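You operate a simulated robot arm through the tools that you are given. There is no shell and no other tool. Be economical: measure what you need, move in short steps, check, and stop when the job is done.

Carry out the task below with a simulated two-armed robot. There is one attempt and no reset: what you move stays moved.

JOB
Take the stopper off the narrow-necked flask on the top of the cable table and lay it down there.

It is judged by the outcome, as a careful person would: the job done as asked, and still so three seconds after it is handed in. It fails if anything else is knocked over, pushed out of place, dropped, spilled or broken. A push-on lid holds only when it is set on centred and level and pressed home; a screw cap is set on level and turned clockwise until tight.

ROBOT AND FRAMES
Two 7-joint arms with two-finger parallel grippers on one trunk, on a base that drives. Base frame: it is fixed to the floor where the robot stands at the start and does not move with it; the origin is under the middle of the robot, x ahead of it, y to its left, z up; the surface under the hand at the start is at about z = 780. Units: mm, degrees, N and s.
The left shoulder is at the start at [50, 158, 1108], the right one opposite. With the tool pointing down near the work surface each hand reaches from about 200 to 660 mm from the robot's upright axis, wherever it stands, measured 20 degrees to its own side. Payload 3.91 kg a hand.
The TCP of each hand is the grasp point between the finger pads, 30 mm short of the fingertips. In the tool frame z runs along the fingers and y along their closing line. Largest opening 110 mm; finger width 20, thickness 10; the body of the gripper, 48 by 112 mm, starts 55 mm behind the TCP.
Orientation is that of the tool frame in the base frame, as [roll, pitch, yaw] about the fixed x, y, z axes, in that order (R = Rz(yaw) Ry(pitch) Rx(roll)). With the fingers straight down and closing along the base's y, the tool's x points along the base's -x, its y along +y and its z along -z.

CONTROLS
- The arms move only by the tool play_rows. It takes "left_rows", "right_rows" or both (then of equal length, played together; a hand with none holds still); each is text: rows parted by semicolons, each of 6 numbers parted by spaces: the shift along the tool's x, y, z in units of 150 mm (1.0 is 150 mm), then the turn, a rotation vector about the tool's x, y, z in units of 120 degrees (1.0 is 120 degrees). In form: tx ty tz rx ry rz; .... A call has 1 to 8 rows; each row is the pose to reach, as a shift and turn from the pose commanded when the call began, along the tool's axes at that moment. "left_grip" and "right_grip" are, for a hand that has rows, the opening in per cent of the stroke, from 0 (shut) to 100 (fully open), set as the call begins (left out, the last holds). A call with a number of a shift or a turn outside -1 to 1 is refused whole. Rows are played at 5 a second. More than 50 mm and 8.6 degrees between two rows, or a gripper value outside its range, and nothing of the call is played. Where a pose cannot be reached the arm comes as near as it can. A force on the tool above 40 N (or 10 N above the force at the start of the call, whichever is more), or a blocked arm, ends the call early, and 0.2 s more pass. Each finger travels about 153 mm/s and halts on what it meets, pressing with about 25 N; the grip force reading is that of the motor and also rises with nothing between the fingers. The clock runs only during rows and for 0.2 s after the last one: add rows that repeat a pose to give the fingers time. The reply holds the time, the measured pose of the TCP, the force on the tool along the base axes, the opening and the grip force, in the units named above and with some noise, with the torque about the TCP (base axes, N m) and any sound that the robot's microphone picked up, and new pictures: "views" is both (left out), scene, wrist or none (wrist: the cameras of the hands that moved).
- Cameras (640 x 400 px; columns grow to the right, rows downward): "scene" is now at [126.9, -21.7, 1259.1]; the picture's right is [-0.24, -0.97, 0.00], its down [-0.42, 0.10, -0.90] and it looks along [0.88, -0.21, -0.43] (base axes); focal length 264 px, centre (320, 200). "left" rides on the left gripper at [72, -17, -103] in its tool frame; the picture's right is [0.23, 0.97, 0.00], its down [-0.76, 0.18, -0.62] and it looks along [-0.61, 0.14, 0.78] (tool axes); focal length 222 px, centre (320, 200). "right" rides on the right gripper at [72, 17, -103] in its tool frame; the picture's right is [-0.23, 0.97, 0.00], its down [-0.76, -0.18, -0.62] and it looks along [-0.61, -0.14, 0.78] (tool axes); focal length 222 px, centre (320, 200). There is no depth. A picture from a camera that has moved, and an enlarged one, comes with that camera's place and axes in the base frame and with its lens.
- move_column(by): slides the trunk up (or, below 0, down) by that many mm; the arms and the scene camera ride with it, the base frame stays. It gives what a move gives, with no picture.
- base_move(legs): drives the robot by 1 to 6 legs, each [ahead, turn to the left] in mm and degrees, along the robot's own axes; the way and the turn of a leg run together, so that a leg with both is an arc; at most 1500 mm and 180 degrees a leg. The arms and the cameras ride along, it lands a little off, and it stops where it bumps. It gives what a move gives, and a new picture of the scene camera.
- pan_tilt(pan, tilt): turns the head with the scene camera to pan (to the left, within 80 degrees either way) and tilt (down, from -29 to 69), counted from straight ahead of the robot. It gives what a move gives, and a new picture of the scene camera.
- enlarge(camera, box): a new picture of the part [left, top, right, bottom] of that camera's present view, enlarged. It takes no simulated time.
- close_job(): hands the job in; it is judged then, once.

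Go step by step. Nothing tells you exact positions but the pictures and the camera data: compare them with the known pose of the tool, close in by small moves and look again before you grip or let go. The budget is 120 turns and 260 pictures, counting those below and the enlarged ones. Unless the task says otherwise, let go and move clear before handing in, and close with one line.

The tools are called as name(argument=value, ...) on one line, values as JSON. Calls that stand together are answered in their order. play_rows: Moves the arms, as the interface text tells. Its arguments: {"type":"object","properties":{"left_rows":{"type":"string"},"left_grip":{"type":"number"},"right_rows":{"type":"string"},"right_grip":{"type":"number"},"views":{"type":"string","enum":["both","scene","wrist","none"]}},"required":[]} The other tools are called the same way: move_column (by) slides the trunk up or down; base_move (legs) drives the base; pan_tilt (pan, tilt) turns the head that bears the scene camera; enlarge (camera, box) takes an enlarged picture of a part of a camera's view; close_job () hands the job in.

At the start:

```text
time_s: 0.0
left_ee_pos: [449.2, 50.6, 1121.7]
left_orientation: [180.0, -0.1, -179.8]
left_ft_force: [-0.2, 0.0, 0.3]
left_moment: [-0.01, -0.01, 0.0]
left_finger_gap: 110.1
left_gripper_force: 0.1
right_ee_pos: [350.5, -379.5, 1076.9]
right_orientation: [-180.0, 0.0, -179.8]
right_ft_force: [-0.8, -0.2, 0.6]
right_moment: [0.0, -0.05, 0.02]
right_finger_gap: 110.1
right_gripper_force: 0.0
trunk travel left (down, up): [-350.0, 132.0]
robot x, y, heading: [4.0, 1.3, 0.1]
head pan, tilt: [-13.7, 25.6]
```

scene: 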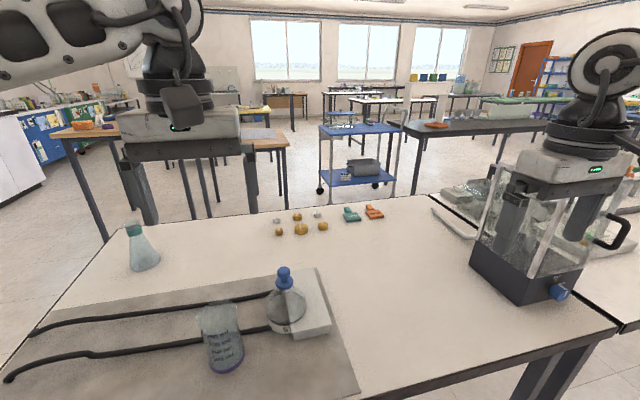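
right: 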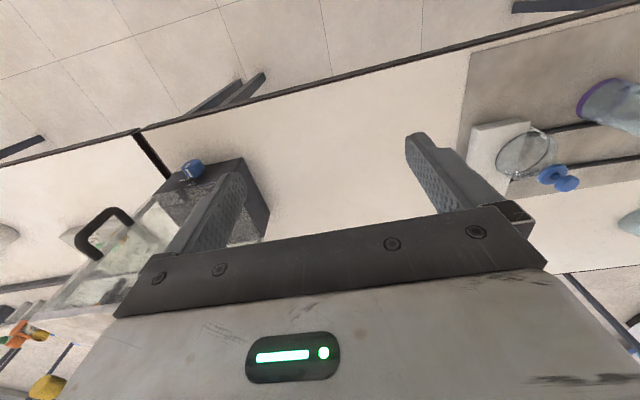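
left: 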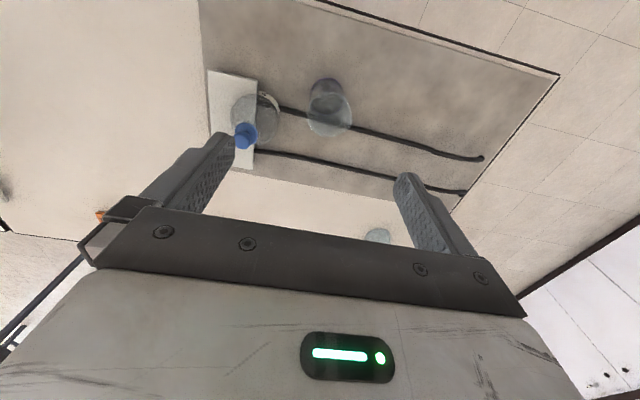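

I see a round flask with a blue stopper and a conical flask at the far left of the table that has black cables. I'll look closer before deciding which one is meant.

enlarge(camera="scene", box=[190, 240, 350, 380])

enlarge(camera="scene", box=[90, 200, 210, 290])

enlarge(camera="scene", box=[250, 80, 490, 230])

enlarge(camera="left", box=[190, 50, 400, 200])

```text
2.86 times, centred on (270, 310) of scene
camera zoom: at [126.9, -21.7, 1259.1], right [-0.24, -0.97, 0.0], down [-0.42, 0.1, -0.9], along [0.88, -0.21, -0.43], focal length 754 px, centre (463, -114)
```

zoom: 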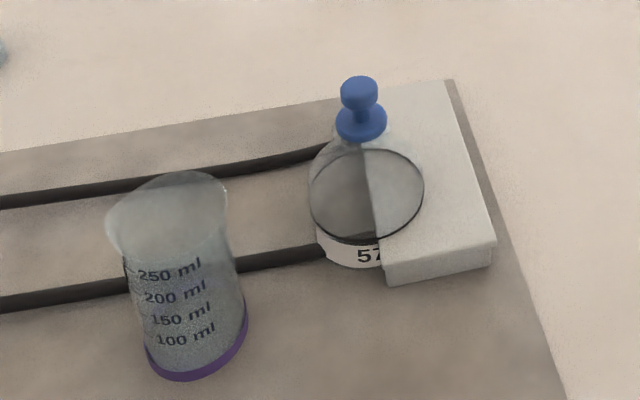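

```text
4.44 times, centred on (150, 245) of scene
camera zoom: at [126.9, -21.7, 1259.1], right [-0.24, -0.97, 0.0], down [-0.42, 0.1, -0.9], along [0.88, -0.21, -0.43], focal length 1172 px, centre (1076, 0)
```

zoom: 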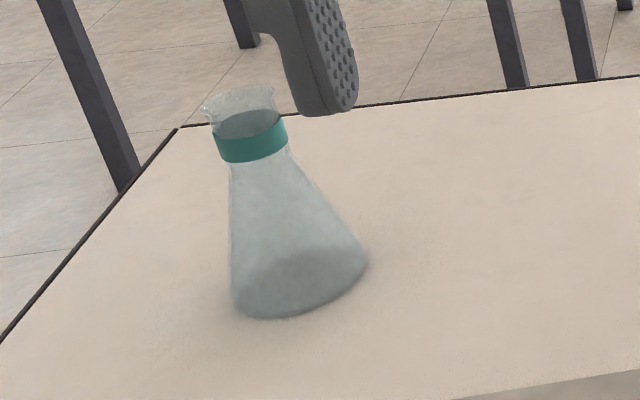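

```text
2.67 times, centred on (370, 155) of scene
camera zoom: at [126.9, -21.7, 1259.1], right [-0.24, -0.97, 0.0], down [-0.42, 0.1, -0.9], along [0.88, -0.21, -0.43], focal length 703 px, centre (187, 320)
```

zoom: 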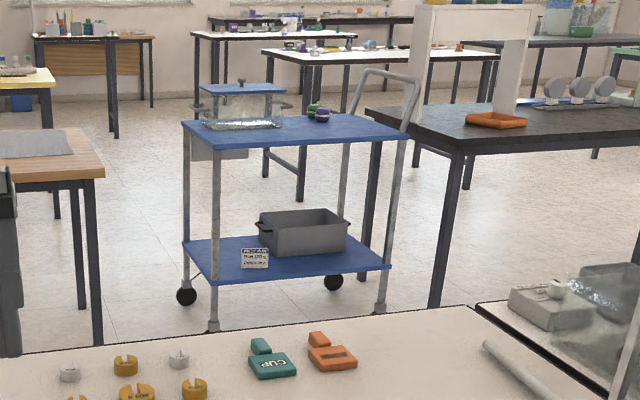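

```text
2.67 times, centred on (295, 125) of left
camera zoom: at [378.2, 34.0, 1226.2], right [-0.23, 0.97, 0.0], down [0.76, 0.18, 0.62], along [0.61, 0.14, -0.78], focal length 592 px, centre (387, 400)
```

zoom: 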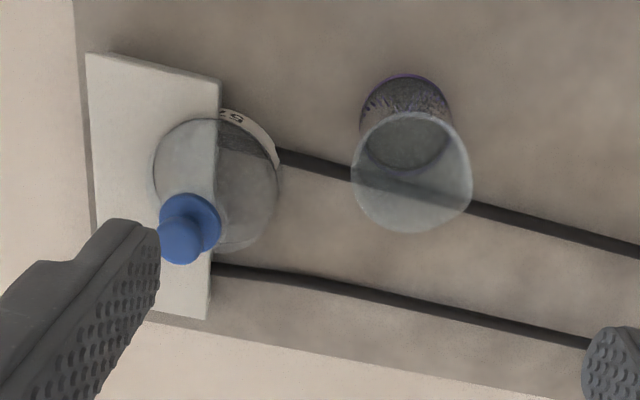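

The target is the blue-stoppered round flask. Triangulating from the two views puts its knob at about (536, -47, 915), with the flange at about z 886. I'll bring the left hand above it first and look again.

play_rows(left_rows="-0.116 -0.13 0.14 0 0 0;-0.232 -0.26 0.28 0 0 0;-0.348 -0.39 0.42 0 0 0;-0.464 -0.52 0.56 0 0 0;-0.58 -0.65 0.7 0 0 0;-0.58 -0.65 0.7 0 0 0", left_grip=70)

```text
time_s: 1.4
left_ee_pos: [539.6, -46.9, 1015.6]
left_orientation: [-180.0, 0.0, -179.7]
left_ft_force: [-0.1, -0.1, 0.6]
left_moment: [0.03, 0.01, 0.0]
left_finger_gap: 77.1
left_gripper_force: 0.1
right_ee_pos: [348.8, -379.0, 1078.0]
right_orientation: [180.0, 0.1, -179.9]
right_ft_force: [-0.2, -0.9, 0.6]
right_moment: [0.0, 0.0, 0.0]
right_finger_gap: 109.9
right_gripper_force: 0.0
trunk travel left (down, up): [-350.0, 132.0]
robot x, y, heading: [0.2, 0.4, -0.1]
head pan, tilt: [-13.7, 25.6]
camera scene: at [126.8, -21.5, 1259.2], right [-0.24, -0.97, 0.0], down [-0.42, 0.1, -0.9], along [0.88, -0.21, -0.43], focal length 264 px, centre (320, 200)
camera left: at [466.9, -62.6, 1120.3], right [-0.23, 0.97, 0.0], down [0.76, 0.18, 0.62], along [0.61, 0.14, -0.78], focal length 222 px, centre (320, 200)
```

scene: 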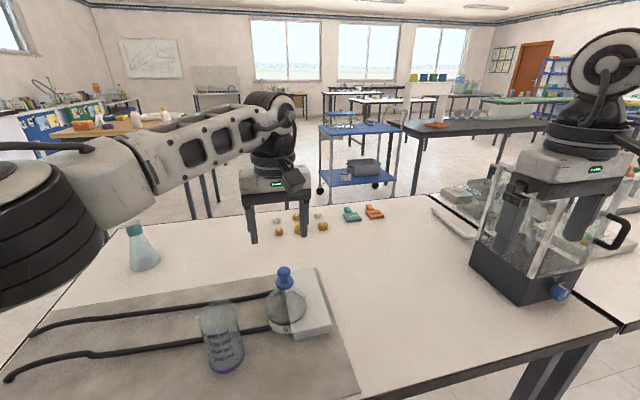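
left: 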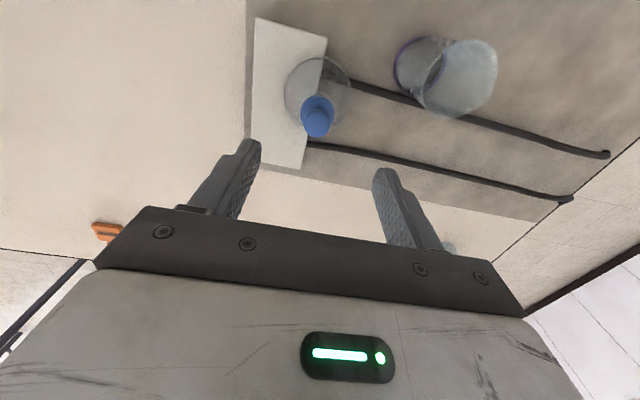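

enlarge(camera="left", box=[240, 40, 400, 140])

enlarge(camera="scene", box=[240, 240, 340, 340])

```text
4.00 times, centred on (320, 90) of left
camera zoom: at [466.9, -62.6, 1120.3], right [-0.23, 0.97, 0.0], down [0.76, 0.18, 0.62], along [0.61, 0.14, -0.78], focal length 888 px, centre (320, 640)
```

zoom: 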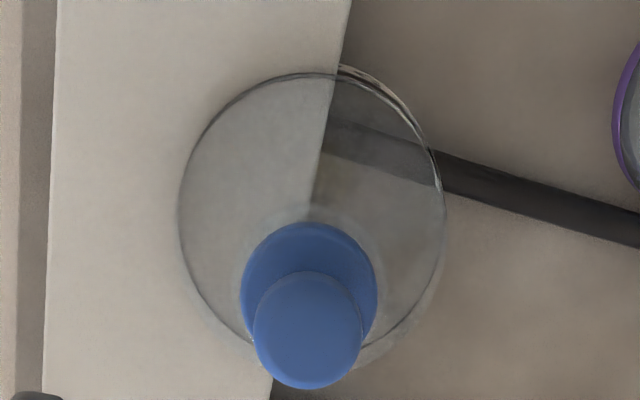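

```text
4.00 times, centred on (290, 290) of scene
camera zoom: at [126.8, -21.5, 1259.2], right [-0.24, -0.97, 0.0], down [-0.42, 0.1, -0.9], along [0.88, -0.21, -0.43], focal length 1055 px, centre (440, -160)
```

zoom: 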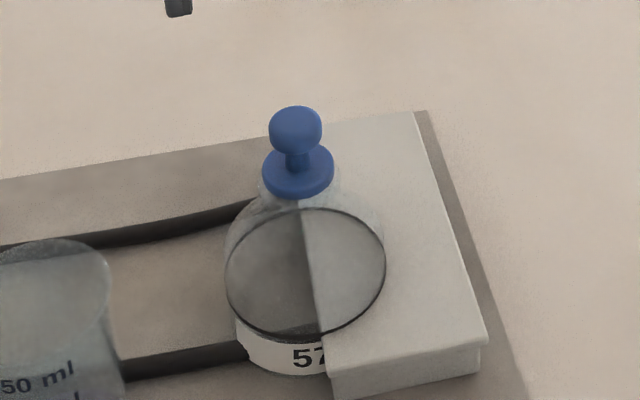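

The knob centre works out at about (541, -48, 907) with the flange top near z 888, and the stopper stands upright. I'll go down partway, so the fingertips straddle the knob while staying above the flange, and check.

play_rows(left_rows="-0.005 -0.01 0.2 0 0 0;-0.008 -0.01 0.4 0 0 0;-0.01 -0.01 0.54 0 0 0;-0.01 -0.01 0.54 0 0 0", left_grip=55)

enlarge(camera="scene", box=[240, 200, 340, 340])

enlarge(camera="left", box=[200, 60, 440, 210])

```text
time_s: 2.4
left_ee_pos: [539.4, -48.0, 936.0]
left_orientation: [-180.0, -0.1, -179.7]
left_ft_force: [-0.9, 0.9, 0.3]
left_moment: [-0.02, 0.04, 0.02]
left_finger_gap: 60.5
left_gripper_force: 0.0
right_ee_pos: [349.1, -380.6, 1077.5]
right_orientation: [179.9, 0.0, -179.8]
right_ft_force: [0.7, -0.1, -0.2]
right_moment: [0.0, 0.01, -0.02]
right_finger_gap: 110.1
right_gripper_force: 0.1
trunk travel left (down, up): [-350.0, 132.0]
robot x, y, heading: [0.2, 1.1, 0.1]
head pan, tilt: [-13.7, 25.6]
camera scene: at [126.8, -21.7, 1259.1], right [-0.24, -0.97, 0.0], down [-0.42, 0.1, -0.9], along [0.88, -0.21, -0.43], focal length 264 px, centre (320, 200)
camera left: at [466.5, -64.3, 1040.1], right [-0.23, 0.97, 0.0], down [0.76, 0.18, 0.62], along [0.61, 0.14, -0.78], focal length 222 px, centre (320, 200)
```

scene: 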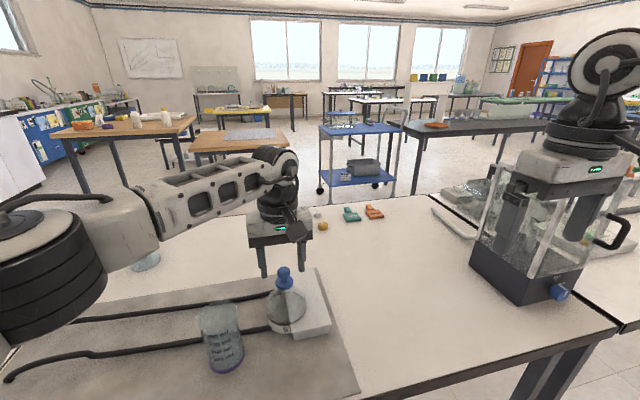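
left: 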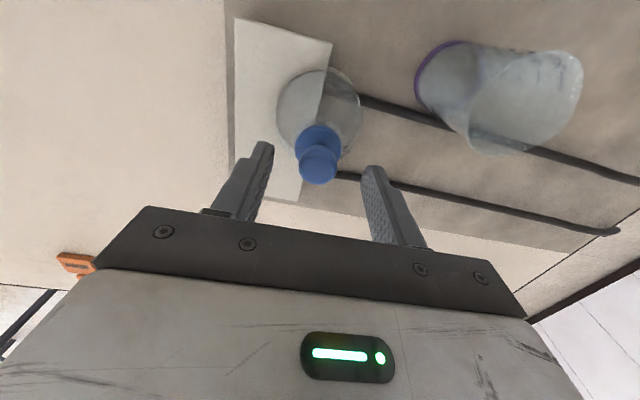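

```text
2.86 times, centred on (290, 270) of scene
camera zoom: at [126.8, -21.7, 1259.1], right [-0.24, -0.97, 0.0], down [-0.42, 0.1, -0.9], along [0.88, -0.21, -0.43], focal length 754 px, centre (406, 0)
```

zoom: 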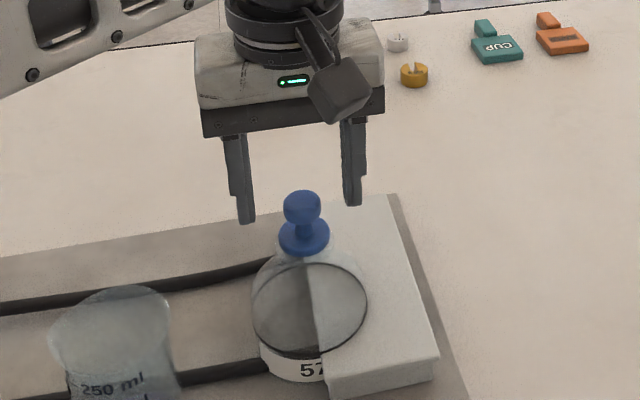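

```text
2.67 times, centred on (320, 135) of left
camera zoom: at [466.5, -64.3, 1040.1], right [-0.23, 0.97, 0.0], down [0.76, 0.18, 0.62], along [0.61, 0.14, -0.78], focal length 592 px, centre (320, 373)
```

zoom: 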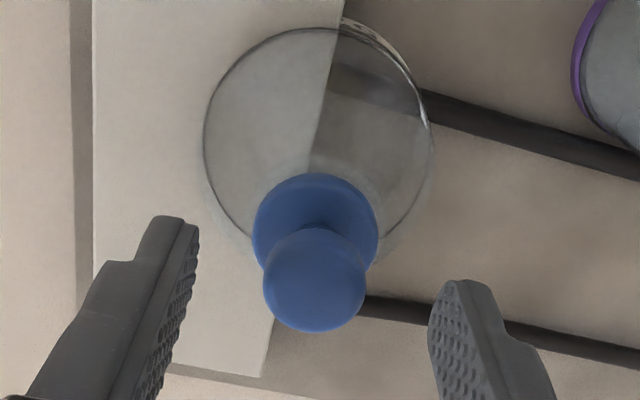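

The fingertips are centred on the knob in both views. I'll descend 13 mm and close on it.

play_rows(left_rows="0 0 0.045 0 0 0;0 0 0.087 0 0 0;0 0 0.087 0 0 0", left_grip=55, views="none")

enlarge(camera="scene", box=[250, 230, 330, 310])

```text
time_s: 3.2
left_ee_pos: [539.5, -47.6, 923.3]
left_orientation: [179.9, 0.0, -179.7]
left_ft_force: [0.5, 0.2, -0.3]
left_moment: [0.01, 0.03, 0.01]
left_finger_gap: 60.4
left_gripper_force: 0.0
right_ee_pos: [348.8, -380.2, 1076.6]
right_orientation: [-180.0, 0.0, -179.7]
right_ft_force: [-0.1, 0.4, -0.4]
right_moment: [0.01, 0.02, -0.01]
right_finger_gap: 110.0
right_gripper_force: 0.0
trunk travel left (down, up): [-350.0, 132.0]
robot x, y, heading: [1.3, -2.2, 0.1]
head pan, tilt: [-13.7, 25.6]
```

```text
5.00 times, centred on (290, 270) of scene
camera zoom: at [126.9, -21.7, 1259.1], right [-0.24, -0.97, 0.0], down [-0.42, 0.1, -0.9], along [0.88, -0.21, -0.43], focal length 1319 px, centre (470, -150)
```

zoom: 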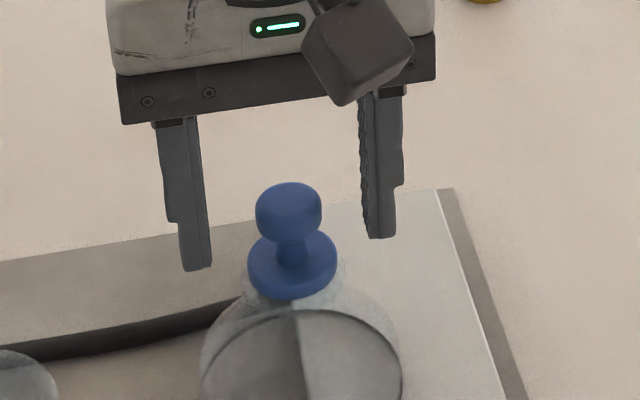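

The tips sit around the knob's stem level with equal room on both sides. I'll narrow the gap first to check centring before squeezing.

play_rows(left_rows="0 0 0 0 0 0;0 0 0 0 0 0", left_grip=33, views="none")

enlarge(camera="scene", box=[260, 240, 320, 300])

enlarge(camera="left", box=[240, 80, 400, 220])

```text
time_s: 3.8
left_ee_pos: [539.5, -46.6, 922.4]
left_orientation: [-180.0, -0.1, -179.7]
left_ft_force: [0.5, -0.1, 0.8]
left_moment: [-0.01, 0.01, -0.01]
left_finger_gap: 36.2
left_gripper_force: 0.1
right_ee_pos: [350.1, -379.1, 1078.4]
right_orientation: [-180.0, 0.0, -179.7]
right_ft_force: [-0.1, 0.2, 0.2]
right_moment: [0.02, -0.01, 0.03]
right_finger_gap: 110.0
right_gripper_force: 0.2
trunk travel left (down, up): [-350.0, 132.0]
robot x, y, heading: [-2.6, -1.4, 0.2]
head pan, tilt: [-13.7, 25.6]
```

```text
6.67 times, centred on (290, 270) of scene
camera zoom: at [126.9, -21.7, 1259.1], right [-0.24, -0.97, 0.0], down [-0.42, 0.1, -0.9], along [0.88, -0.21, -0.43], focal length 1758 px, centre (520, -267)
```

zoom: 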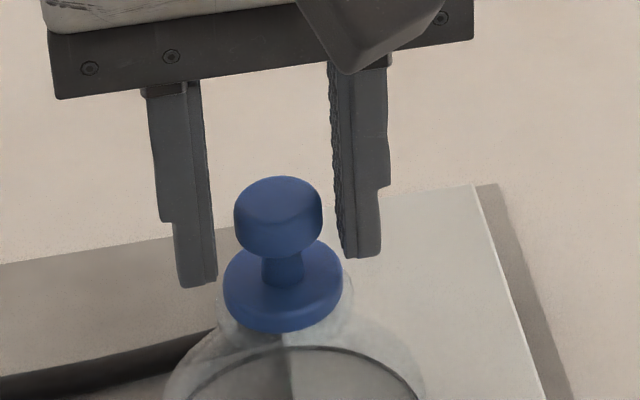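

```text
2.86 times, centred on (320, 150) of left
camera zoom: at [466.1, -64.7, 1026.8], right [-0.23, 0.97, 0.0], down [0.76, 0.18, 0.62], along [0.61, 0.14, -0.78], focal length 635 px, centre (320, 343)
```

zoom: 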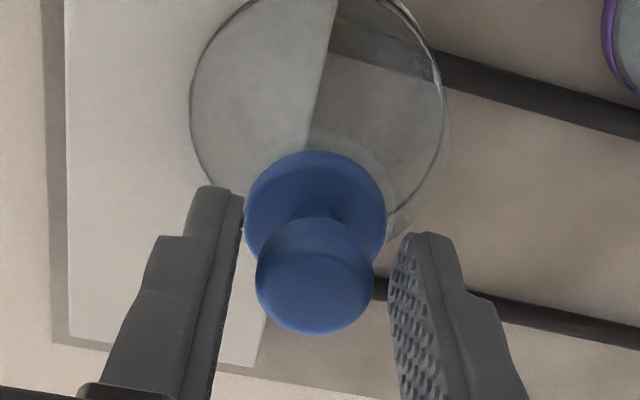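

Everything is centred with a few millimetres of clearance each side, so I'm closing on the knob.

play_rows(left_rows="0 0 0 0 0 0;0 0 0 0 0 0;0 0 0 0 0 0", left_grip=0, views="none")

enlarge(camera="scene", box=[250, 240, 340, 340])

```text
time_s: 4.6
left_ee_pos: [539.2, -47.5, 922.5]
left_orientation: [180.0, 0.0, -179.7]
left_ft_force: [-0.5, 0.8, 0.4]
left_moment: [-0.02, 0.04, -0.01]
left_finger_gap: 21.8
left_gripper_force: 25.4
right_ee_pos: [349.7, -380.4, 1076.4]
right_orientation: [179.9, 0.0, -179.8]
right_ft_force: [-0.8, 0.2, 0.0]
right_moment: [0.01, 0.03, 0.01]
right_finger_gap: 110.2
right_gripper_force: 0.1
trunk travel left (down, up): [-350.0, 132.0]
robot x, y, heading: [-0.8, 4.5, 0.0]
head pan, tilt: [-13.7, 25.6]
heard: snap
```

```text
4.00 times, centred on (295, 290) of scene
camera zoom: at [126.9, -21.7, 1259.1], right [-0.24, -0.97, 0.0], down [-0.42, 0.1, -0.9], along [0.88, -0.21, -0.43], focal length 1055 px, centre (420, -160)
```

zoom: 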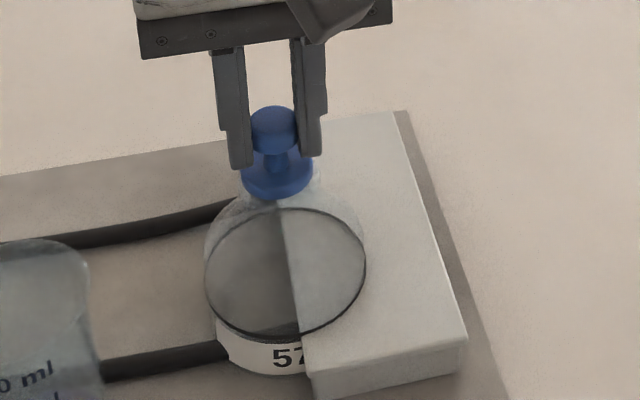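

The knob is gripped at a 21.8 mm gap, and I heard a snap. I'll lift straight up in small steps and watch the flask.

play_rows(left_rows="0 0 -0.02 0 0 0;0 0 -0.04 0 0 0;0 0 -0.07 0 0 0;0 0 -0.1 0 0 0;0 0 -0.1 0 0 0", left_grip=0, views="none")

enlarge(camera="scene", box=[250, 240, 340, 340])

```text
time_s: 5.8
left_ee_pos: [540.5, -47.2, 938.5]
left_orientation: [-180.0, 0.0, -179.7]
left_ft_force: [-1.0, -0.5, 0.3]
left_moment: [-0.02, -0.03, -0.03]
left_finger_gap: 23.0
left_gripper_force: 25.1
right_ee_pos: [348.3, -378.4, 1077.1]
right_orientation: [180.0, 0.0, -179.7]
right_ft_force: [0.7, -0.3, -0.6]
right_moment: [-0.03, 0.01, -0.04]
right_finger_gap: 109.9
right_gripper_force: 0.1
trunk travel left (down, up): [-350.0, 132.0]
robot x, y, heading: [-0.6, -0.4, -0.0]
head pan, tilt: [-13.7, 25.6]
```

```text
4.00 times, centred on (295, 290) of scene
camera zoom: at [126.9, -21.7, 1259.1], right [-0.24, -0.97, 0.0], down [-0.42, 0.1, -0.9], along [0.88, -0.21, -0.43], focal length 1055 px, centre (420, -160)
```

zoom: 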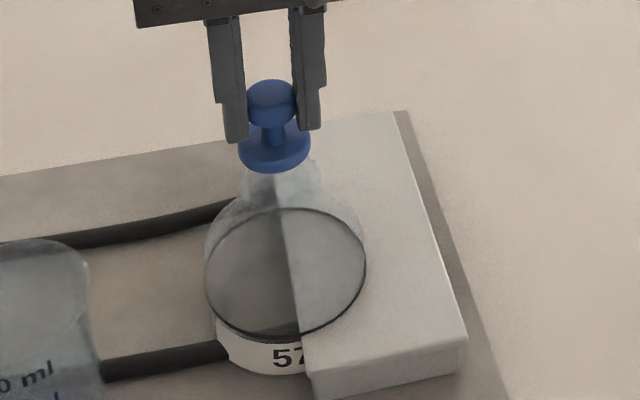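

The stopper is rising and the flask hasn't moved. I'll keep going straight up.

play_rows(left_rows="0 0 -0.1 0 0 0;0 0 -0.2 0 0 0;0 0 -0.35 0 0 0;0 0 -0.5 0 0 0;0 0 -0.65 0 0 0;0 0 -0.65 0 0 0", left_grip=0)

enlarge(camera="scene", box=[230, 180, 350, 340])

```text
time_s: 7.2
left_ee_pos: [539.6, -47.3, 1036.2]
left_orientation: [180.0, 0.0, -179.8]
left_ft_force: [1.0, 0.0, -0.8]
left_moment: [-0.01, 0.02, -0.01]
left_finger_gap: 23.1
left_gripper_force: 24.8
right_ee_pos: [348.5, -379.4, 1076.2]
right_orientation: [180.0, 0.0, -179.7]
right_ft_force: [-0.2, -0.4, 0.6]
right_moment: [-0.01, -0.01, 0.01]
right_finger_gap: 109.9
right_gripper_force: 0.0
trunk travel left (down, up): [-350.0, 132.0]
robot x, y, heading: [-1.2, 1.3, 0.1]
head pan, tilt: [-13.7, 25.6]
camera scene: at [126.9, -21.7, 1259.1], right [-0.24, -0.97, 0.0], down [-0.42, 0.1, -0.9], along [0.88, -0.21, -0.43], focal length 264 px, centre (320, 200)
camera left: at [467.7, -65.0, 1139.7], right [-0.23, 0.97, 0.0], down [0.76, 0.18, 0.62], along [0.61, 0.14, -0.78], focal length 222 px, centre (320, 200)
```

scene: 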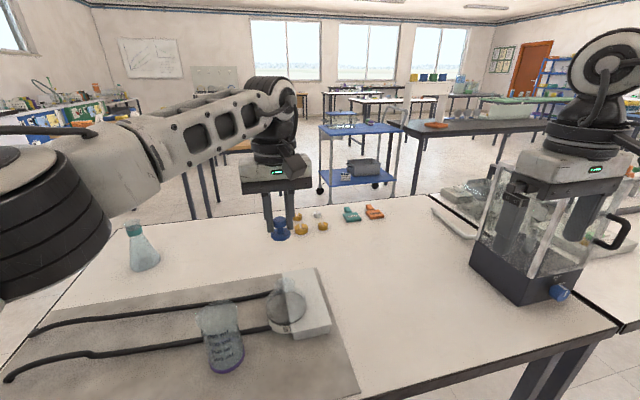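
left: 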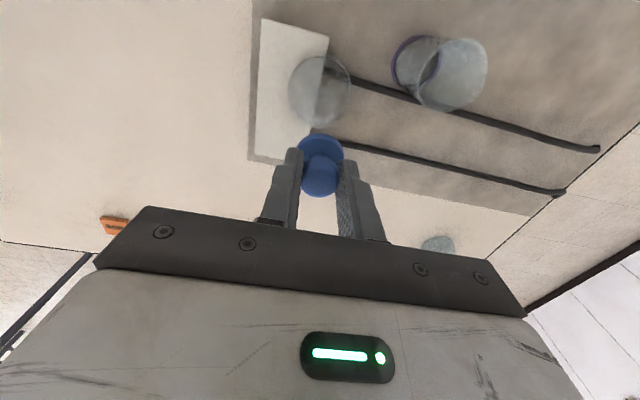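

```text
2.50 times, centred on (290, 260) of scene
camera zoom: at [126.9, -21.7, 1259.1], right [-0.24, -0.97, 0.0], down [-0.42, 0.1, -0.9], along [0.88, -0.21, -0.43], focal length 659 px, centre (395, 50)
```

zoom: 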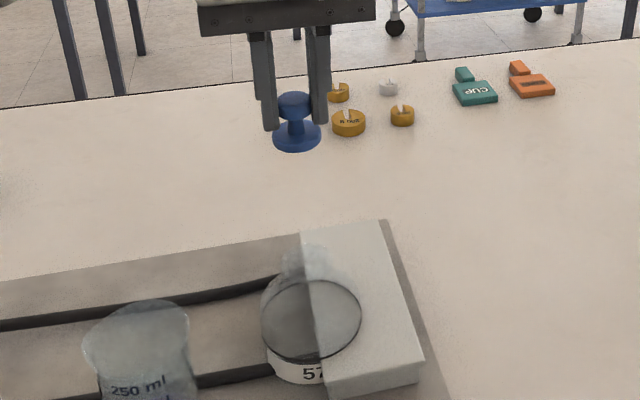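

The stopper is off and clear, and the flask is still in place. I'll check the stopper's underside before choosing how to lay it down.

enlarge(camera="scene", box=[260, 200, 300, 250])

enlarge(camera="left", box=[270, 110, 370, 210])

```text
8.00 times, centred on (280, 225) of scene
camera zoom: at [126.9, -21.7, 1259.1], right [-0.24, -0.97, 0.0], down [-0.42, 0.1, -0.9], along [0.88, -0.21, -0.43], focal length 2110 px, centre (640, 0)
```

zoom: 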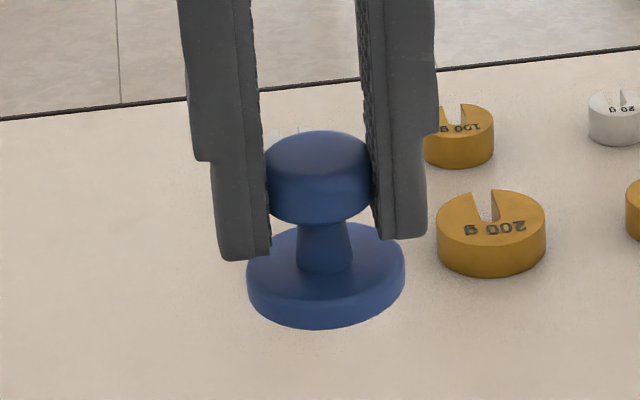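

```text
4.00 times, centred on (320, 160) of left
camera zoom: at [467.7, -65.0, 1139.7], right [-0.23, 0.97, 0.0], down [0.76, 0.18, 0.62], along [0.61, 0.14, -0.78], focal length 888 px, centre (320, 360)
```

zoom: 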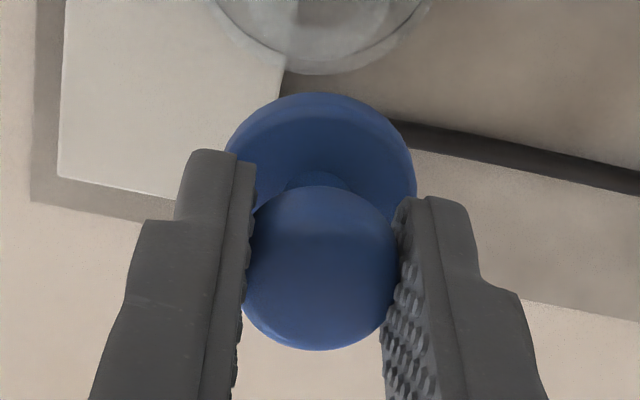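

The stopper has a flat, wide flange with no long plug, so it can rest stably on its flange. I'll carry it to the clear table area right of the mat, around (530, -210).

play_rows(left_rows="0.01 -0.2 0 0 0 0;0.03 -0.4 0 0 0 0;0.05 -0.6 0 0 0 0;0.06 -0.8 0 0 0 0;0.067 -1 0 0 0 0;0.067 -1 0 0 0 0", left_grip=0)

```text
time_s: 8.6
left_ee_pos: [521.5, -101.2, 1028.3]
left_orientation: [180.0, 0.0, -179.6]
left_ft_force: [0.3, -0.1, 0.3]
left_moment: [0.0, 0.02, 0.02]
left_finger_gap: 23.2
left_gripper_force: 25.2
left hand out of reach, approached as far as the arm can: row 2, 3, 4, 5, 6
right_ee_pos: [348.7, -379.4, 1077.8]
right_orientation: [180.0, 0.0, -179.8]
right_ft_force: [0.4, -0.7, -0.2]
right_moment: [0.03, 0.0, 0.01]
right_finger_gap: 110.0
right_gripper_force: 0.1
trunk travel left (down, up): [-350.0, 132.0]
robot x, y, heading: [3.6, -0.6, -0.0]
head pan, tilt: [-13.7, 25.6]
camera scene: at [126.9, -21.8, 1259.1], right [-0.24, -0.97, 0.0], down [-0.42, 0.1, -0.9], along [0.88, -0.21, -0.43], focal length 264 px, centre (320, 200)
camera left: at [449.3, -119.3, 1132.7], right [-0.23, 0.97, 0.0], down [0.76, 0.18, 0.62], along [0.61, 0.14, -0.78], focal length 222 px, centre (320, 200)
```

scene: 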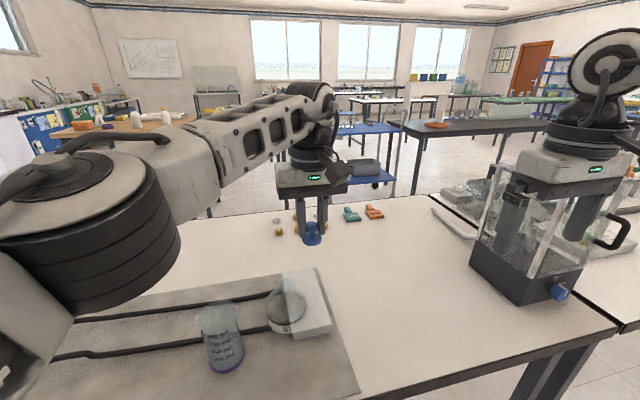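
left: 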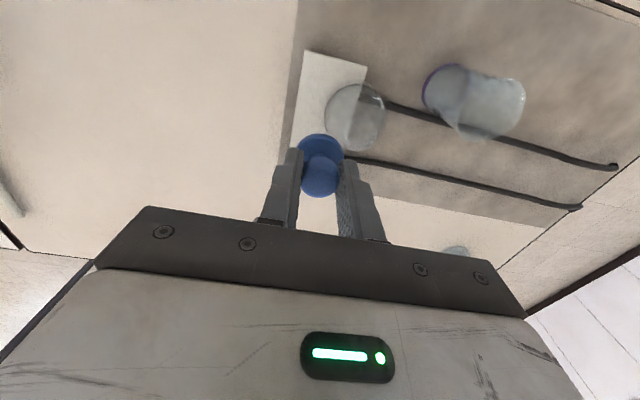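

The left arm runs out of reach that far out across the body. I'll aim closer to the robot, around (430, -200), which is also bare table, and start by pulling back in x.

play_rows(left_rows="0.15 0 0.05 0 0 0;0.3 0 0.1 0 0 0;0.45 0 0.15 0 0 0;0.6 0 0.2 0 0 0;0.6 0 0.2 0 0 0", left_grip=0, views="scene")

```text
time_s: 9.8
left_ee_pos: [432.3, -102.9, 1000.9]
left_orientation: [179.9, -0.1, -179.7]
left_ft_force: [0.5, 0.6, -0.1]
left_moment: [-0.01, -0.01, -0.01]
left_finger_gap: 23.2
left_gripper_force: 25.1
right_ee_pos: [348.4, -380.3, 1077.3]
right_orientation: [-180.0, 0.0, -179.8]
right_ft_force: [0.4, 1.4, -0.2]
right_moment: [0.01, 0.0, -0.02]
right_finger_gap: 109.9
right_gripper_force: 0.1
trunk travel left (down, up): [-350.0, 132.0]
robot x, y, heading: [0.1, 2.0, -0.0]
head pan, tilt: [-13.7, 25.6]
camera scene: at [126.9, -21.8, 1259.1], right [-0.24, -0.97, 0.0], down [-0.42, 0.1, -0.9], along [0.88, -0.21, -0.43], focal length 264 px, centre (320, 200)
```

scene: 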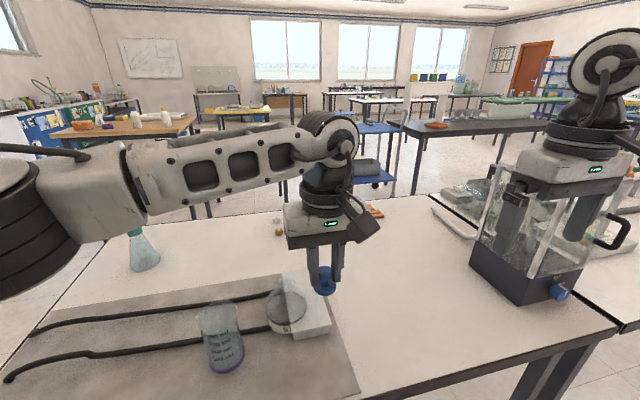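

Reach is fine here at (432, -103, 1001). Next I'll slide right to about y = -205.

play_rows(left_rows="0 -0.17 0.05 0 0 0;0 -0.34 0.12 0 0 0;0 -0.51 0.2 0 0 0;0 -0.68 0.3 0 0 0;0 -0.68 0.3 0 0 0", left_grip=0)

```text
time_s: 11.0
left_ee_pos: [436.1, -176.6, 958.7]
left_orientation: [-179.9, 0.1, -179.6]
left_ft_force: [-0.2, 0.2, 0.0]
left_moment: [-0.01, 0.04, 0.03]
left_finger_gap: 23.1
left_gripper_force: 25.3
left hand out of reach, approached as far as the arm can: row 3, 4, 5
right_ee_pos: [349.1, -378.0, 1076.3]
right_orientation: [-180.0, 0.0, -179.7]
right_ft_force: [0.9, -0.4, -0.2]
right_moment: [-0.01, 0.02, -0.01]
right_finger_gap: 110.2
right_gripper_force: 0.0
trunk travel left (down, up): [-350.0, 132.0]
robot x, y, heading: [-2.9, -0.2, 0.0]
head pan, tilt: [-13.7, 25.6]
camera scene: at [126.9, -21.7, 1259.1], right [-0.24, -0.97, 0.0], down [-0.42, 0.1, -0.9], along [0.88, -0.21, -0.43], focal length 264 px, centre (320, 200)
camera left: at [363.5, -193.3, 1063.4], right [-0.23, 0.97, 0.0], down [0.76, 0.18, 0.62], along [0.61, 0.14, -0.78], focal length 222 px, centre (320, 200)
```

scene: 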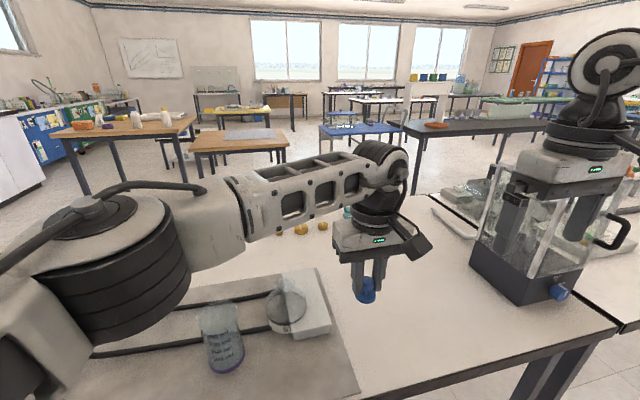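
left: 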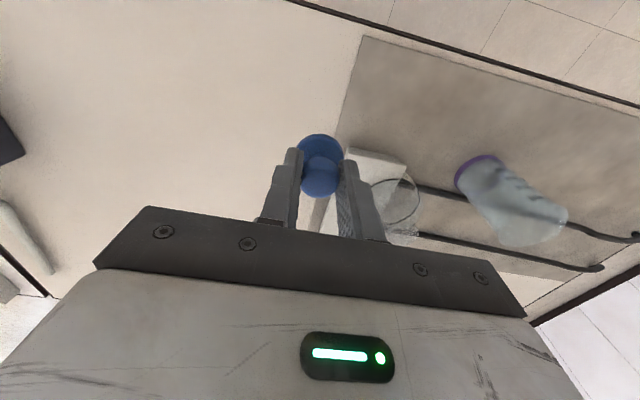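

The hand is at (436, -177), just right of the mat edge (y ≈ -148). I'll pull back slightly, move right a little more and descend partway.

play_rows(left_rows="0.08 0 0.1 0 0 0;0.16 -0.05 0.2 0 0 0;0.2 -0.12 0.3 0 0 0;0.2 -0.13 0.45 0 0 0;0.2 -0.13 0.6 0 0 0;0.2 -0.13 0.6 0 0 0", left_grip=0)

enlarge(camera="scene", box=[300, 240, 460, 400])

```text
time_s: 12.4
left_ee_pos: [408.7, -185.0, 867.6]
left_orientation: [179.9, 0.0, -179.6]
left_ft_force: [-0.3, -0.8, -0.7]
left_moment: [0.03, -0.03, 0.02]
left_finger_gap: 22.8
left_gripper_force: 24.9
left hand out of reach, approached as far as the arm can: row 3, 4, 5, 6
right_ee_pos: [350.7, -378.5, 1076.1]
right_orientation: [-180.0, 0.0, -179.8]
right_ft_force: [0.3, 0.2, 0.3]
right_moment: [-0.02, 0.01, -0.03]
right_finger_gap: 110.3
right_gripper_force: 0.0
trunk travel left (down, up): [-350.0, 132.0]
robot x, y, heading: [2.9, -1.7, -0.3]
head pan, tilt: [-13.7, 25.6]
camera scene: at [126.8, -21.8, 1259.2], right [-0.24, -0.97, 0.0], down [-0.42, 0.1, -0.9], along [0.88, -0.21, -0.43], focal length 264 px, centre (320, 200)
camera left: at [337.3, -202.6, 971.4], right [-0.23, 0.97, 0.0], down [0.76, 0.18, 0.62], along [0.61, 0.14, -0.78], focal length 222 px, centre (320, 200)
```

scene: 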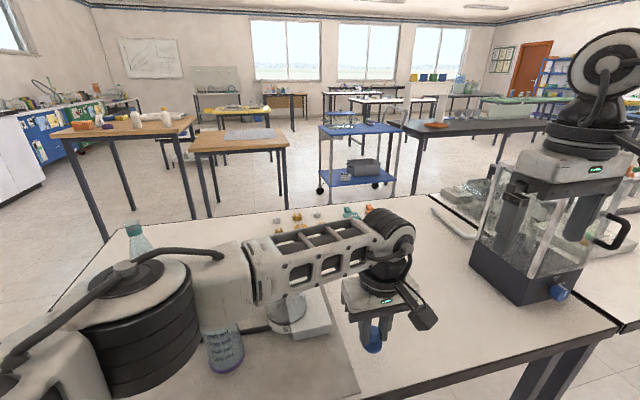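
left: 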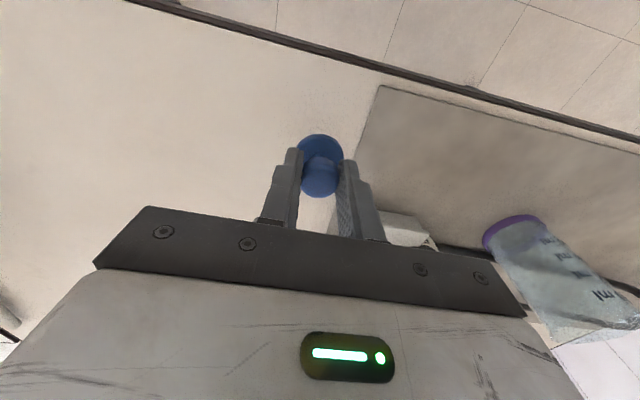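

```text
2.50 times, centred on (380, 320) of scene
camera zoom: at [126.8, -21.8, 1259.2], right [-0.24, -0.97, 0.0], down [-0.42, 0.1, -0.9], along [0.88, -0.21, -0.43], focal length 659 px, centre (170, -100)
```

zoom: 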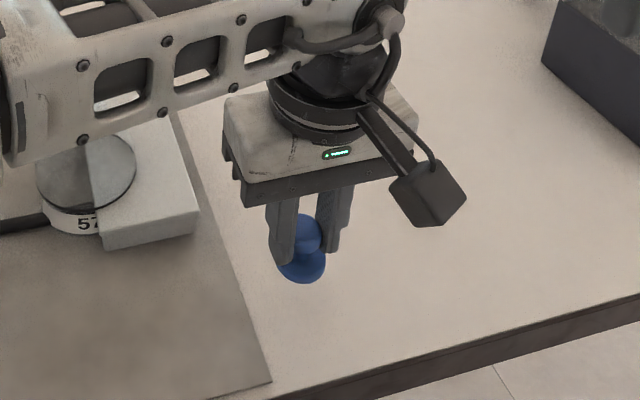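

It is over bare table and clear of the mat edge. I'll descend in small steps and watch the vertical force for contact, expected at a TCP height of about 822-828.

play_rows(left_rows="0 0 0.06 0 0 0;0 0 0.12 0 0 0;0 0 0.19 0 0 0;0 0 0.19 0 0 0", left_grip=0)

enlarge(camera="scene", box=[330, 300, 410, 380])

```text
time_s: 13.4
left_ee_pos: [409.2, -183.9, 840.6]
left_orientation: [-179.8, 0.0, -179.5]
left_ft_force: [0.0, -0.2, 0.6]
left_moment: [-0.01, 0.02, -0.02]
left_finger_gap: 22.9
left_gripper_force: 25.0
right_ee_pos: [349.8, -379.5, 1076.8]
right_orientation: [-180.0, 0.0, -179.9]
right_ft_force: [0.1, 0.4, -0.2]
right_moment: [0.03, 0.04, -0.02]
right_finger_gap: 109.9
right_gripper_force: 0.0
trunk travel left (down, up): [-350.0, 132.0]
robot x, y, heading: [1.6, -1.4, -0.1]
head pan, tilt: [-13.7, 25.6]
camera scene: at [126.9, -21.7, 1259.1], right [-0.24, -0.97, 0.0], down [-0.42, 0.1, -0.9], along [0.88, -0.21, -0.43], focal length 264 px, centre (320, 200)
camera left: at [337.9, -201.5, 943.5], right [-0.23, 0.97, 0.0], down [0.76, 0.18, 0.62], along [0.61, 0.15, -0.78], focal length 222 px, centre (320, 200)
```

scene: 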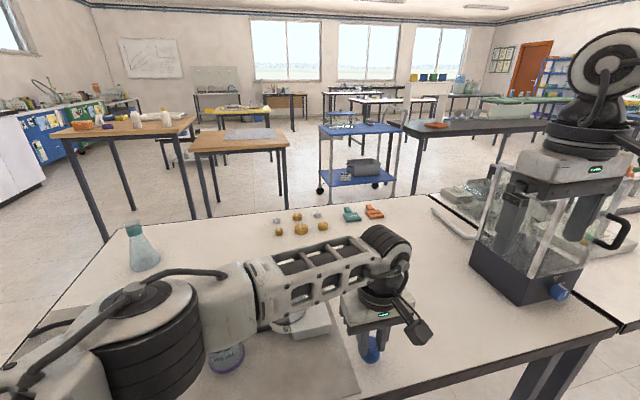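
left: 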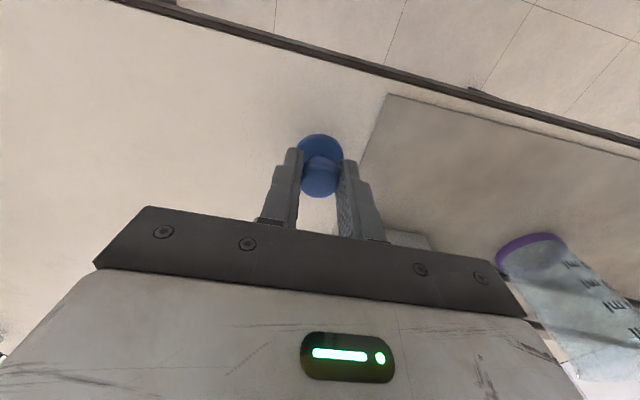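

```text
5.00 times, centred on (370, 340) of scene
camera zoom: at [126.9, -21.7, 1259.1], right [-0.24, -0.97, 0.0], down [-0.42, 0.1, -0.9], along [0.88, -0.21, -0.43], focal length 1319 px, centre (70, -500)
```

zoom: 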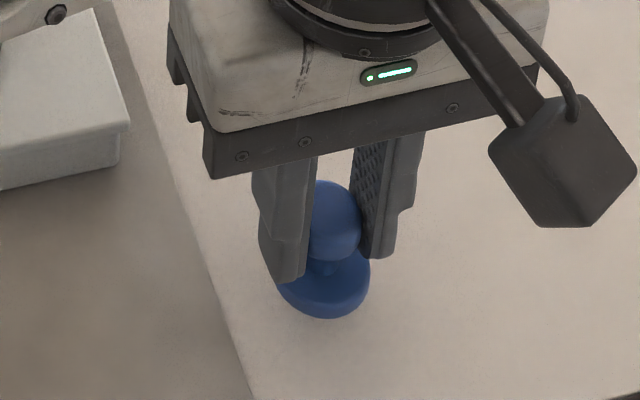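

There is no contact yet, so I'll lower in small steps.

play_rows(left_rows="0 0 0.02 0 0 0;0 0 0.04 0 0 0;0 0 0.06 0 0 0;0 0 0.06 0 0 0", left_grip=0, views="none")

enlarge(camera="scene", box=[340, 310, 400, 370])

```text
time_s: 14.4
left_ee_pos: [411.6, -183.3, 831.2]
left_orientation: [180.0, -0.1, -179.8]
left_ft_force: [-0.2, -0.3, -0.8]
left_moment: [-0.01, 0.0, 0.0]
left_finger_gap: 23.0
left_gripper_force: 25.2
right_ee_pos: [349.1, -380.1, 1077.1]
right_orientation: [-180.0, 0.0, -179.8]
right_ft_force: [0.0, -1.0, -0.3]
right_moment: [-0.02, 0.01, 0.01]
right_finger_gap: 110.0
right_gripper_force: 0.1
trunk travel left (down, up): [-350.0, 132.0]
robot x, y, heading: [-1.0, -0.8, -0.1]
head pan, tilt: [-13.7, 25.6]
```

```text
6.67 times, centred on (370, 340) of scene
camera zoom: at [126.9, -21.7, 1259.1], right [-0.24, -0.97, 0.0], down [-0.42, 0.1, -0.9], along [0.88, -0.21, -0.43], focal length 1758 px, centre (-13, -733)
```

zoom: 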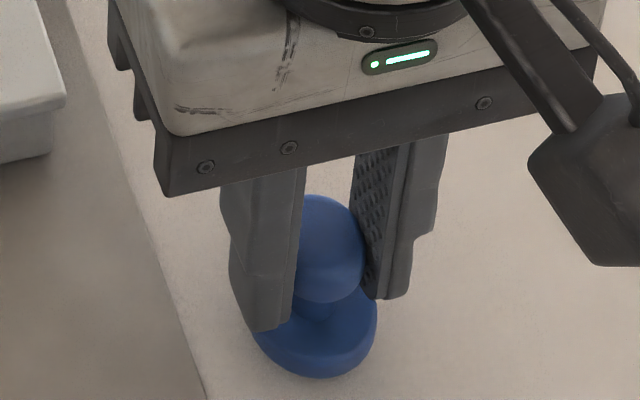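

play_rows(left_rows="0 0 0.013 0 0 0;0 0 0.026 0 0 0;0 0 0.026 0 0 0", left_grip=0, views="none")

```text
time_s: 15.2
left_ee_pos: [410.5, -182.8, 830.2]
left_orientation: [-180.0, -0.1, -179.7]
left_ft_force: [-0.1, -0.3, 0.0]
left_moment: [-0.05, 0.0, 0.02]
left_finger_gap: 23.2
left_gripper_force: 24.9
left hand out of reach, approached as far as the arm can: row 2, 3
right_ee_pos: [350.1, -379.3, 1076.2]
right_orientation: [180.0, 0.0, -179.7]
right_ft_force: [-0.1, -0.7, 0.6]
right_moment: [-0.03, 0.01, -0.02]
right_finger_gap: 110.0
right_gripper_force: 0.0
trunk travel left (down, up): [-350.0, 132.0]
robot x, y, heading: [-2.1, -2.0, 0.1]
head pan, tilt: [-13.7, 25.6]
```

No contact so far, and the arm has reached its limit going down. The last millimetres I'll take with the trunk.

move_column(by=-4)

enlarge(camera="scene", box=[340, 310, 400, 370])

enlarge(camera="scene", box=[0, 200, 360, 400])

```text
time_s: 15.7
left_ee_pos: [410.6, -182.6, 825.5]
left_orientation: [-179.9, 0.0, -179.8]
left_ft_force: [-0.8, -0.2, 0.0]
left_moment: [0.0, 0.01, 0.0]
left_finger_gap: 23.0
left_gripper_force: 24.7
right_ee_pos: [349.7, -380.0, 1072.1]
right_orientation: [180.0, 0.0, -179.9]
right_ft_force: [0.5, -0.8, -0.1]
right_moment: [0.0, -0.01, 0.0]
right_finger_gap: 109.9
right_gripper_force: 0.2
trunk travel left (down, up): [-346.0, 136.0]
robot x, y, heading: [-1.1, 3.3, 0.2]
head pan, tilt: [-13.7, 25.6]
```

```text
6.67 times, centred on (370, 340) of scene
camera zoom: at [126.8, -21.7, 1255.1], right [-0.24, -0.97, 0.0], down [-0.42, 0.1, -0.9], along [0.88, -0.21, -0.43], focal length 1758 px, centre (-13, -733)
```

zoom: 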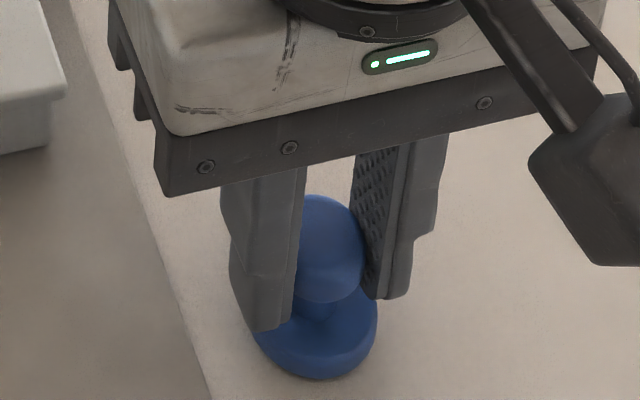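

```text
1.78 times, centred on (180, 300) of scene
camera zoom: at [126.8, -21.7, 1255.1], right [-0.24, -0.97, 0.0], down [-0.42, 0.1, -0.9], along [0.88, -0.21, -0.43], focal length 469 px, centre (569, 22)
```

zoom: 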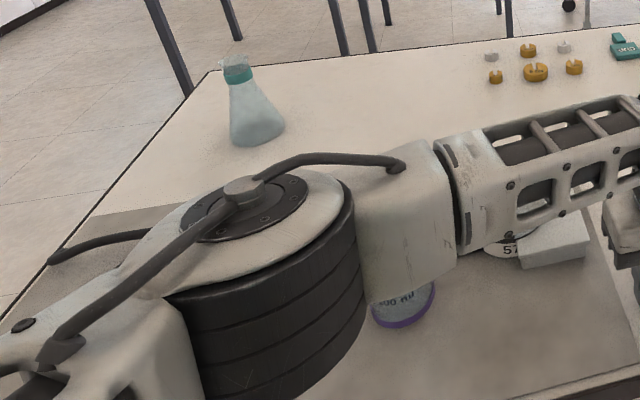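

Still free: the flange is roughly 5-9 mm above the table. I'll continue down with the trunk.

move_column(by=-3)

```text
time_s: 16.2
left_ee_pos: [410.9, -183.1, 825.3]
left_orientation: [-179.8, 0.1, -179.7]
left_ft_force: [-0.2, 0.2, 6.5]
left_moment: [0.09, 0.02, -0.03]
left_finger_gap: 22.8
left_gripper_force: 25.2
right_ee_pos: [349.0, -380.3, 1071.5]
right_orientation: [-180.0, 0.0, -179.8]
right_ft_force: [-0.6, 0.7, -0.1]
right_moment: [-0.01, -0.01, 0.02]
right_finger_gap: 110.0
right_gripper_force: 0.1
trunk travel left (down, up): [-343.0, 139.0]
robot x, y, heading: [-2.8, 2.5, 0.1]
head pan, tilt: [-13.7, 25.6]
```

Contact: 6.5 N upward at TCP z ≈ 825. I'll open a little and look.

play_rows(left_rows="0 0 0 0 0 0;0 0 0 0 0 0", left_grip=32, views="wrist")

enlarge(camera="scene", box=[340, 310, 400, 370])

```text
time_s: 16.9
left_ee_pos: [410.9, -183.6, 822.3]
left_orientation: [180.0, 0.0, -179.7]
left_ft_force: [0.8, -1.0, 0.5]
left_moment: [0.03, -0.02, 0.01]
left_finger_gap: 35.0
left_gripper_force: 0.1
right_ee_pos: [349.3, -381.0, 1070.2]
right_orientation: [-179.9, -0.1, -179.7]
right_ft_force: [-0.1, -0.3, -0.2]
right_moment: [-0.03, -0.02, 0.03]
right_finger_gap: 109.7
right_gripper_force: 0.0
trunk travel left (down, up): [-343.0, 139.0]
robot x, y, heading: [-2.1, 1.3, 0.1]
head pan, tilt: [-13.7, 25.6]
camera left: at [338.7, -199.9, 927.0], right [-0.23, 0.97, 0.0], down [0.76, 0.18, 0.62], along [0.61, 0.14, -0.78], focal length 222 px, centre (320, 200)
```

left: 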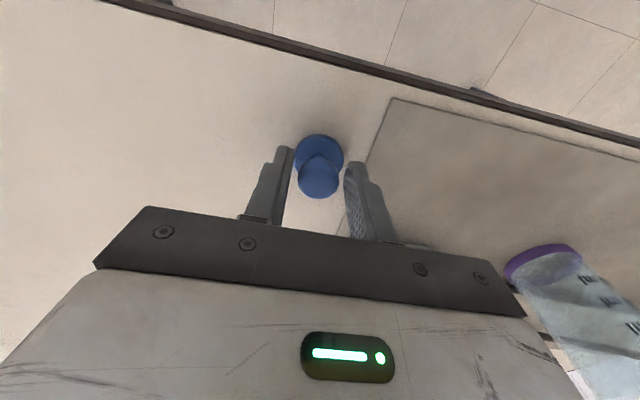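

```text
6.67 times, centred on (370, 340) of scene
camera zoom: at [126.9, -21.8, 1252.1], right [-0.24, -0.97, 0.0], down [-0.42, 0.1, -0.9], along [0.88, -0.21, -0.43], focal length 1758 px, centre (-13, -733)
```

zoom: 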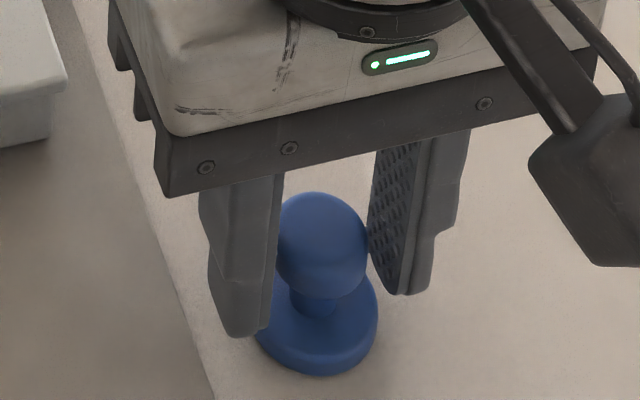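

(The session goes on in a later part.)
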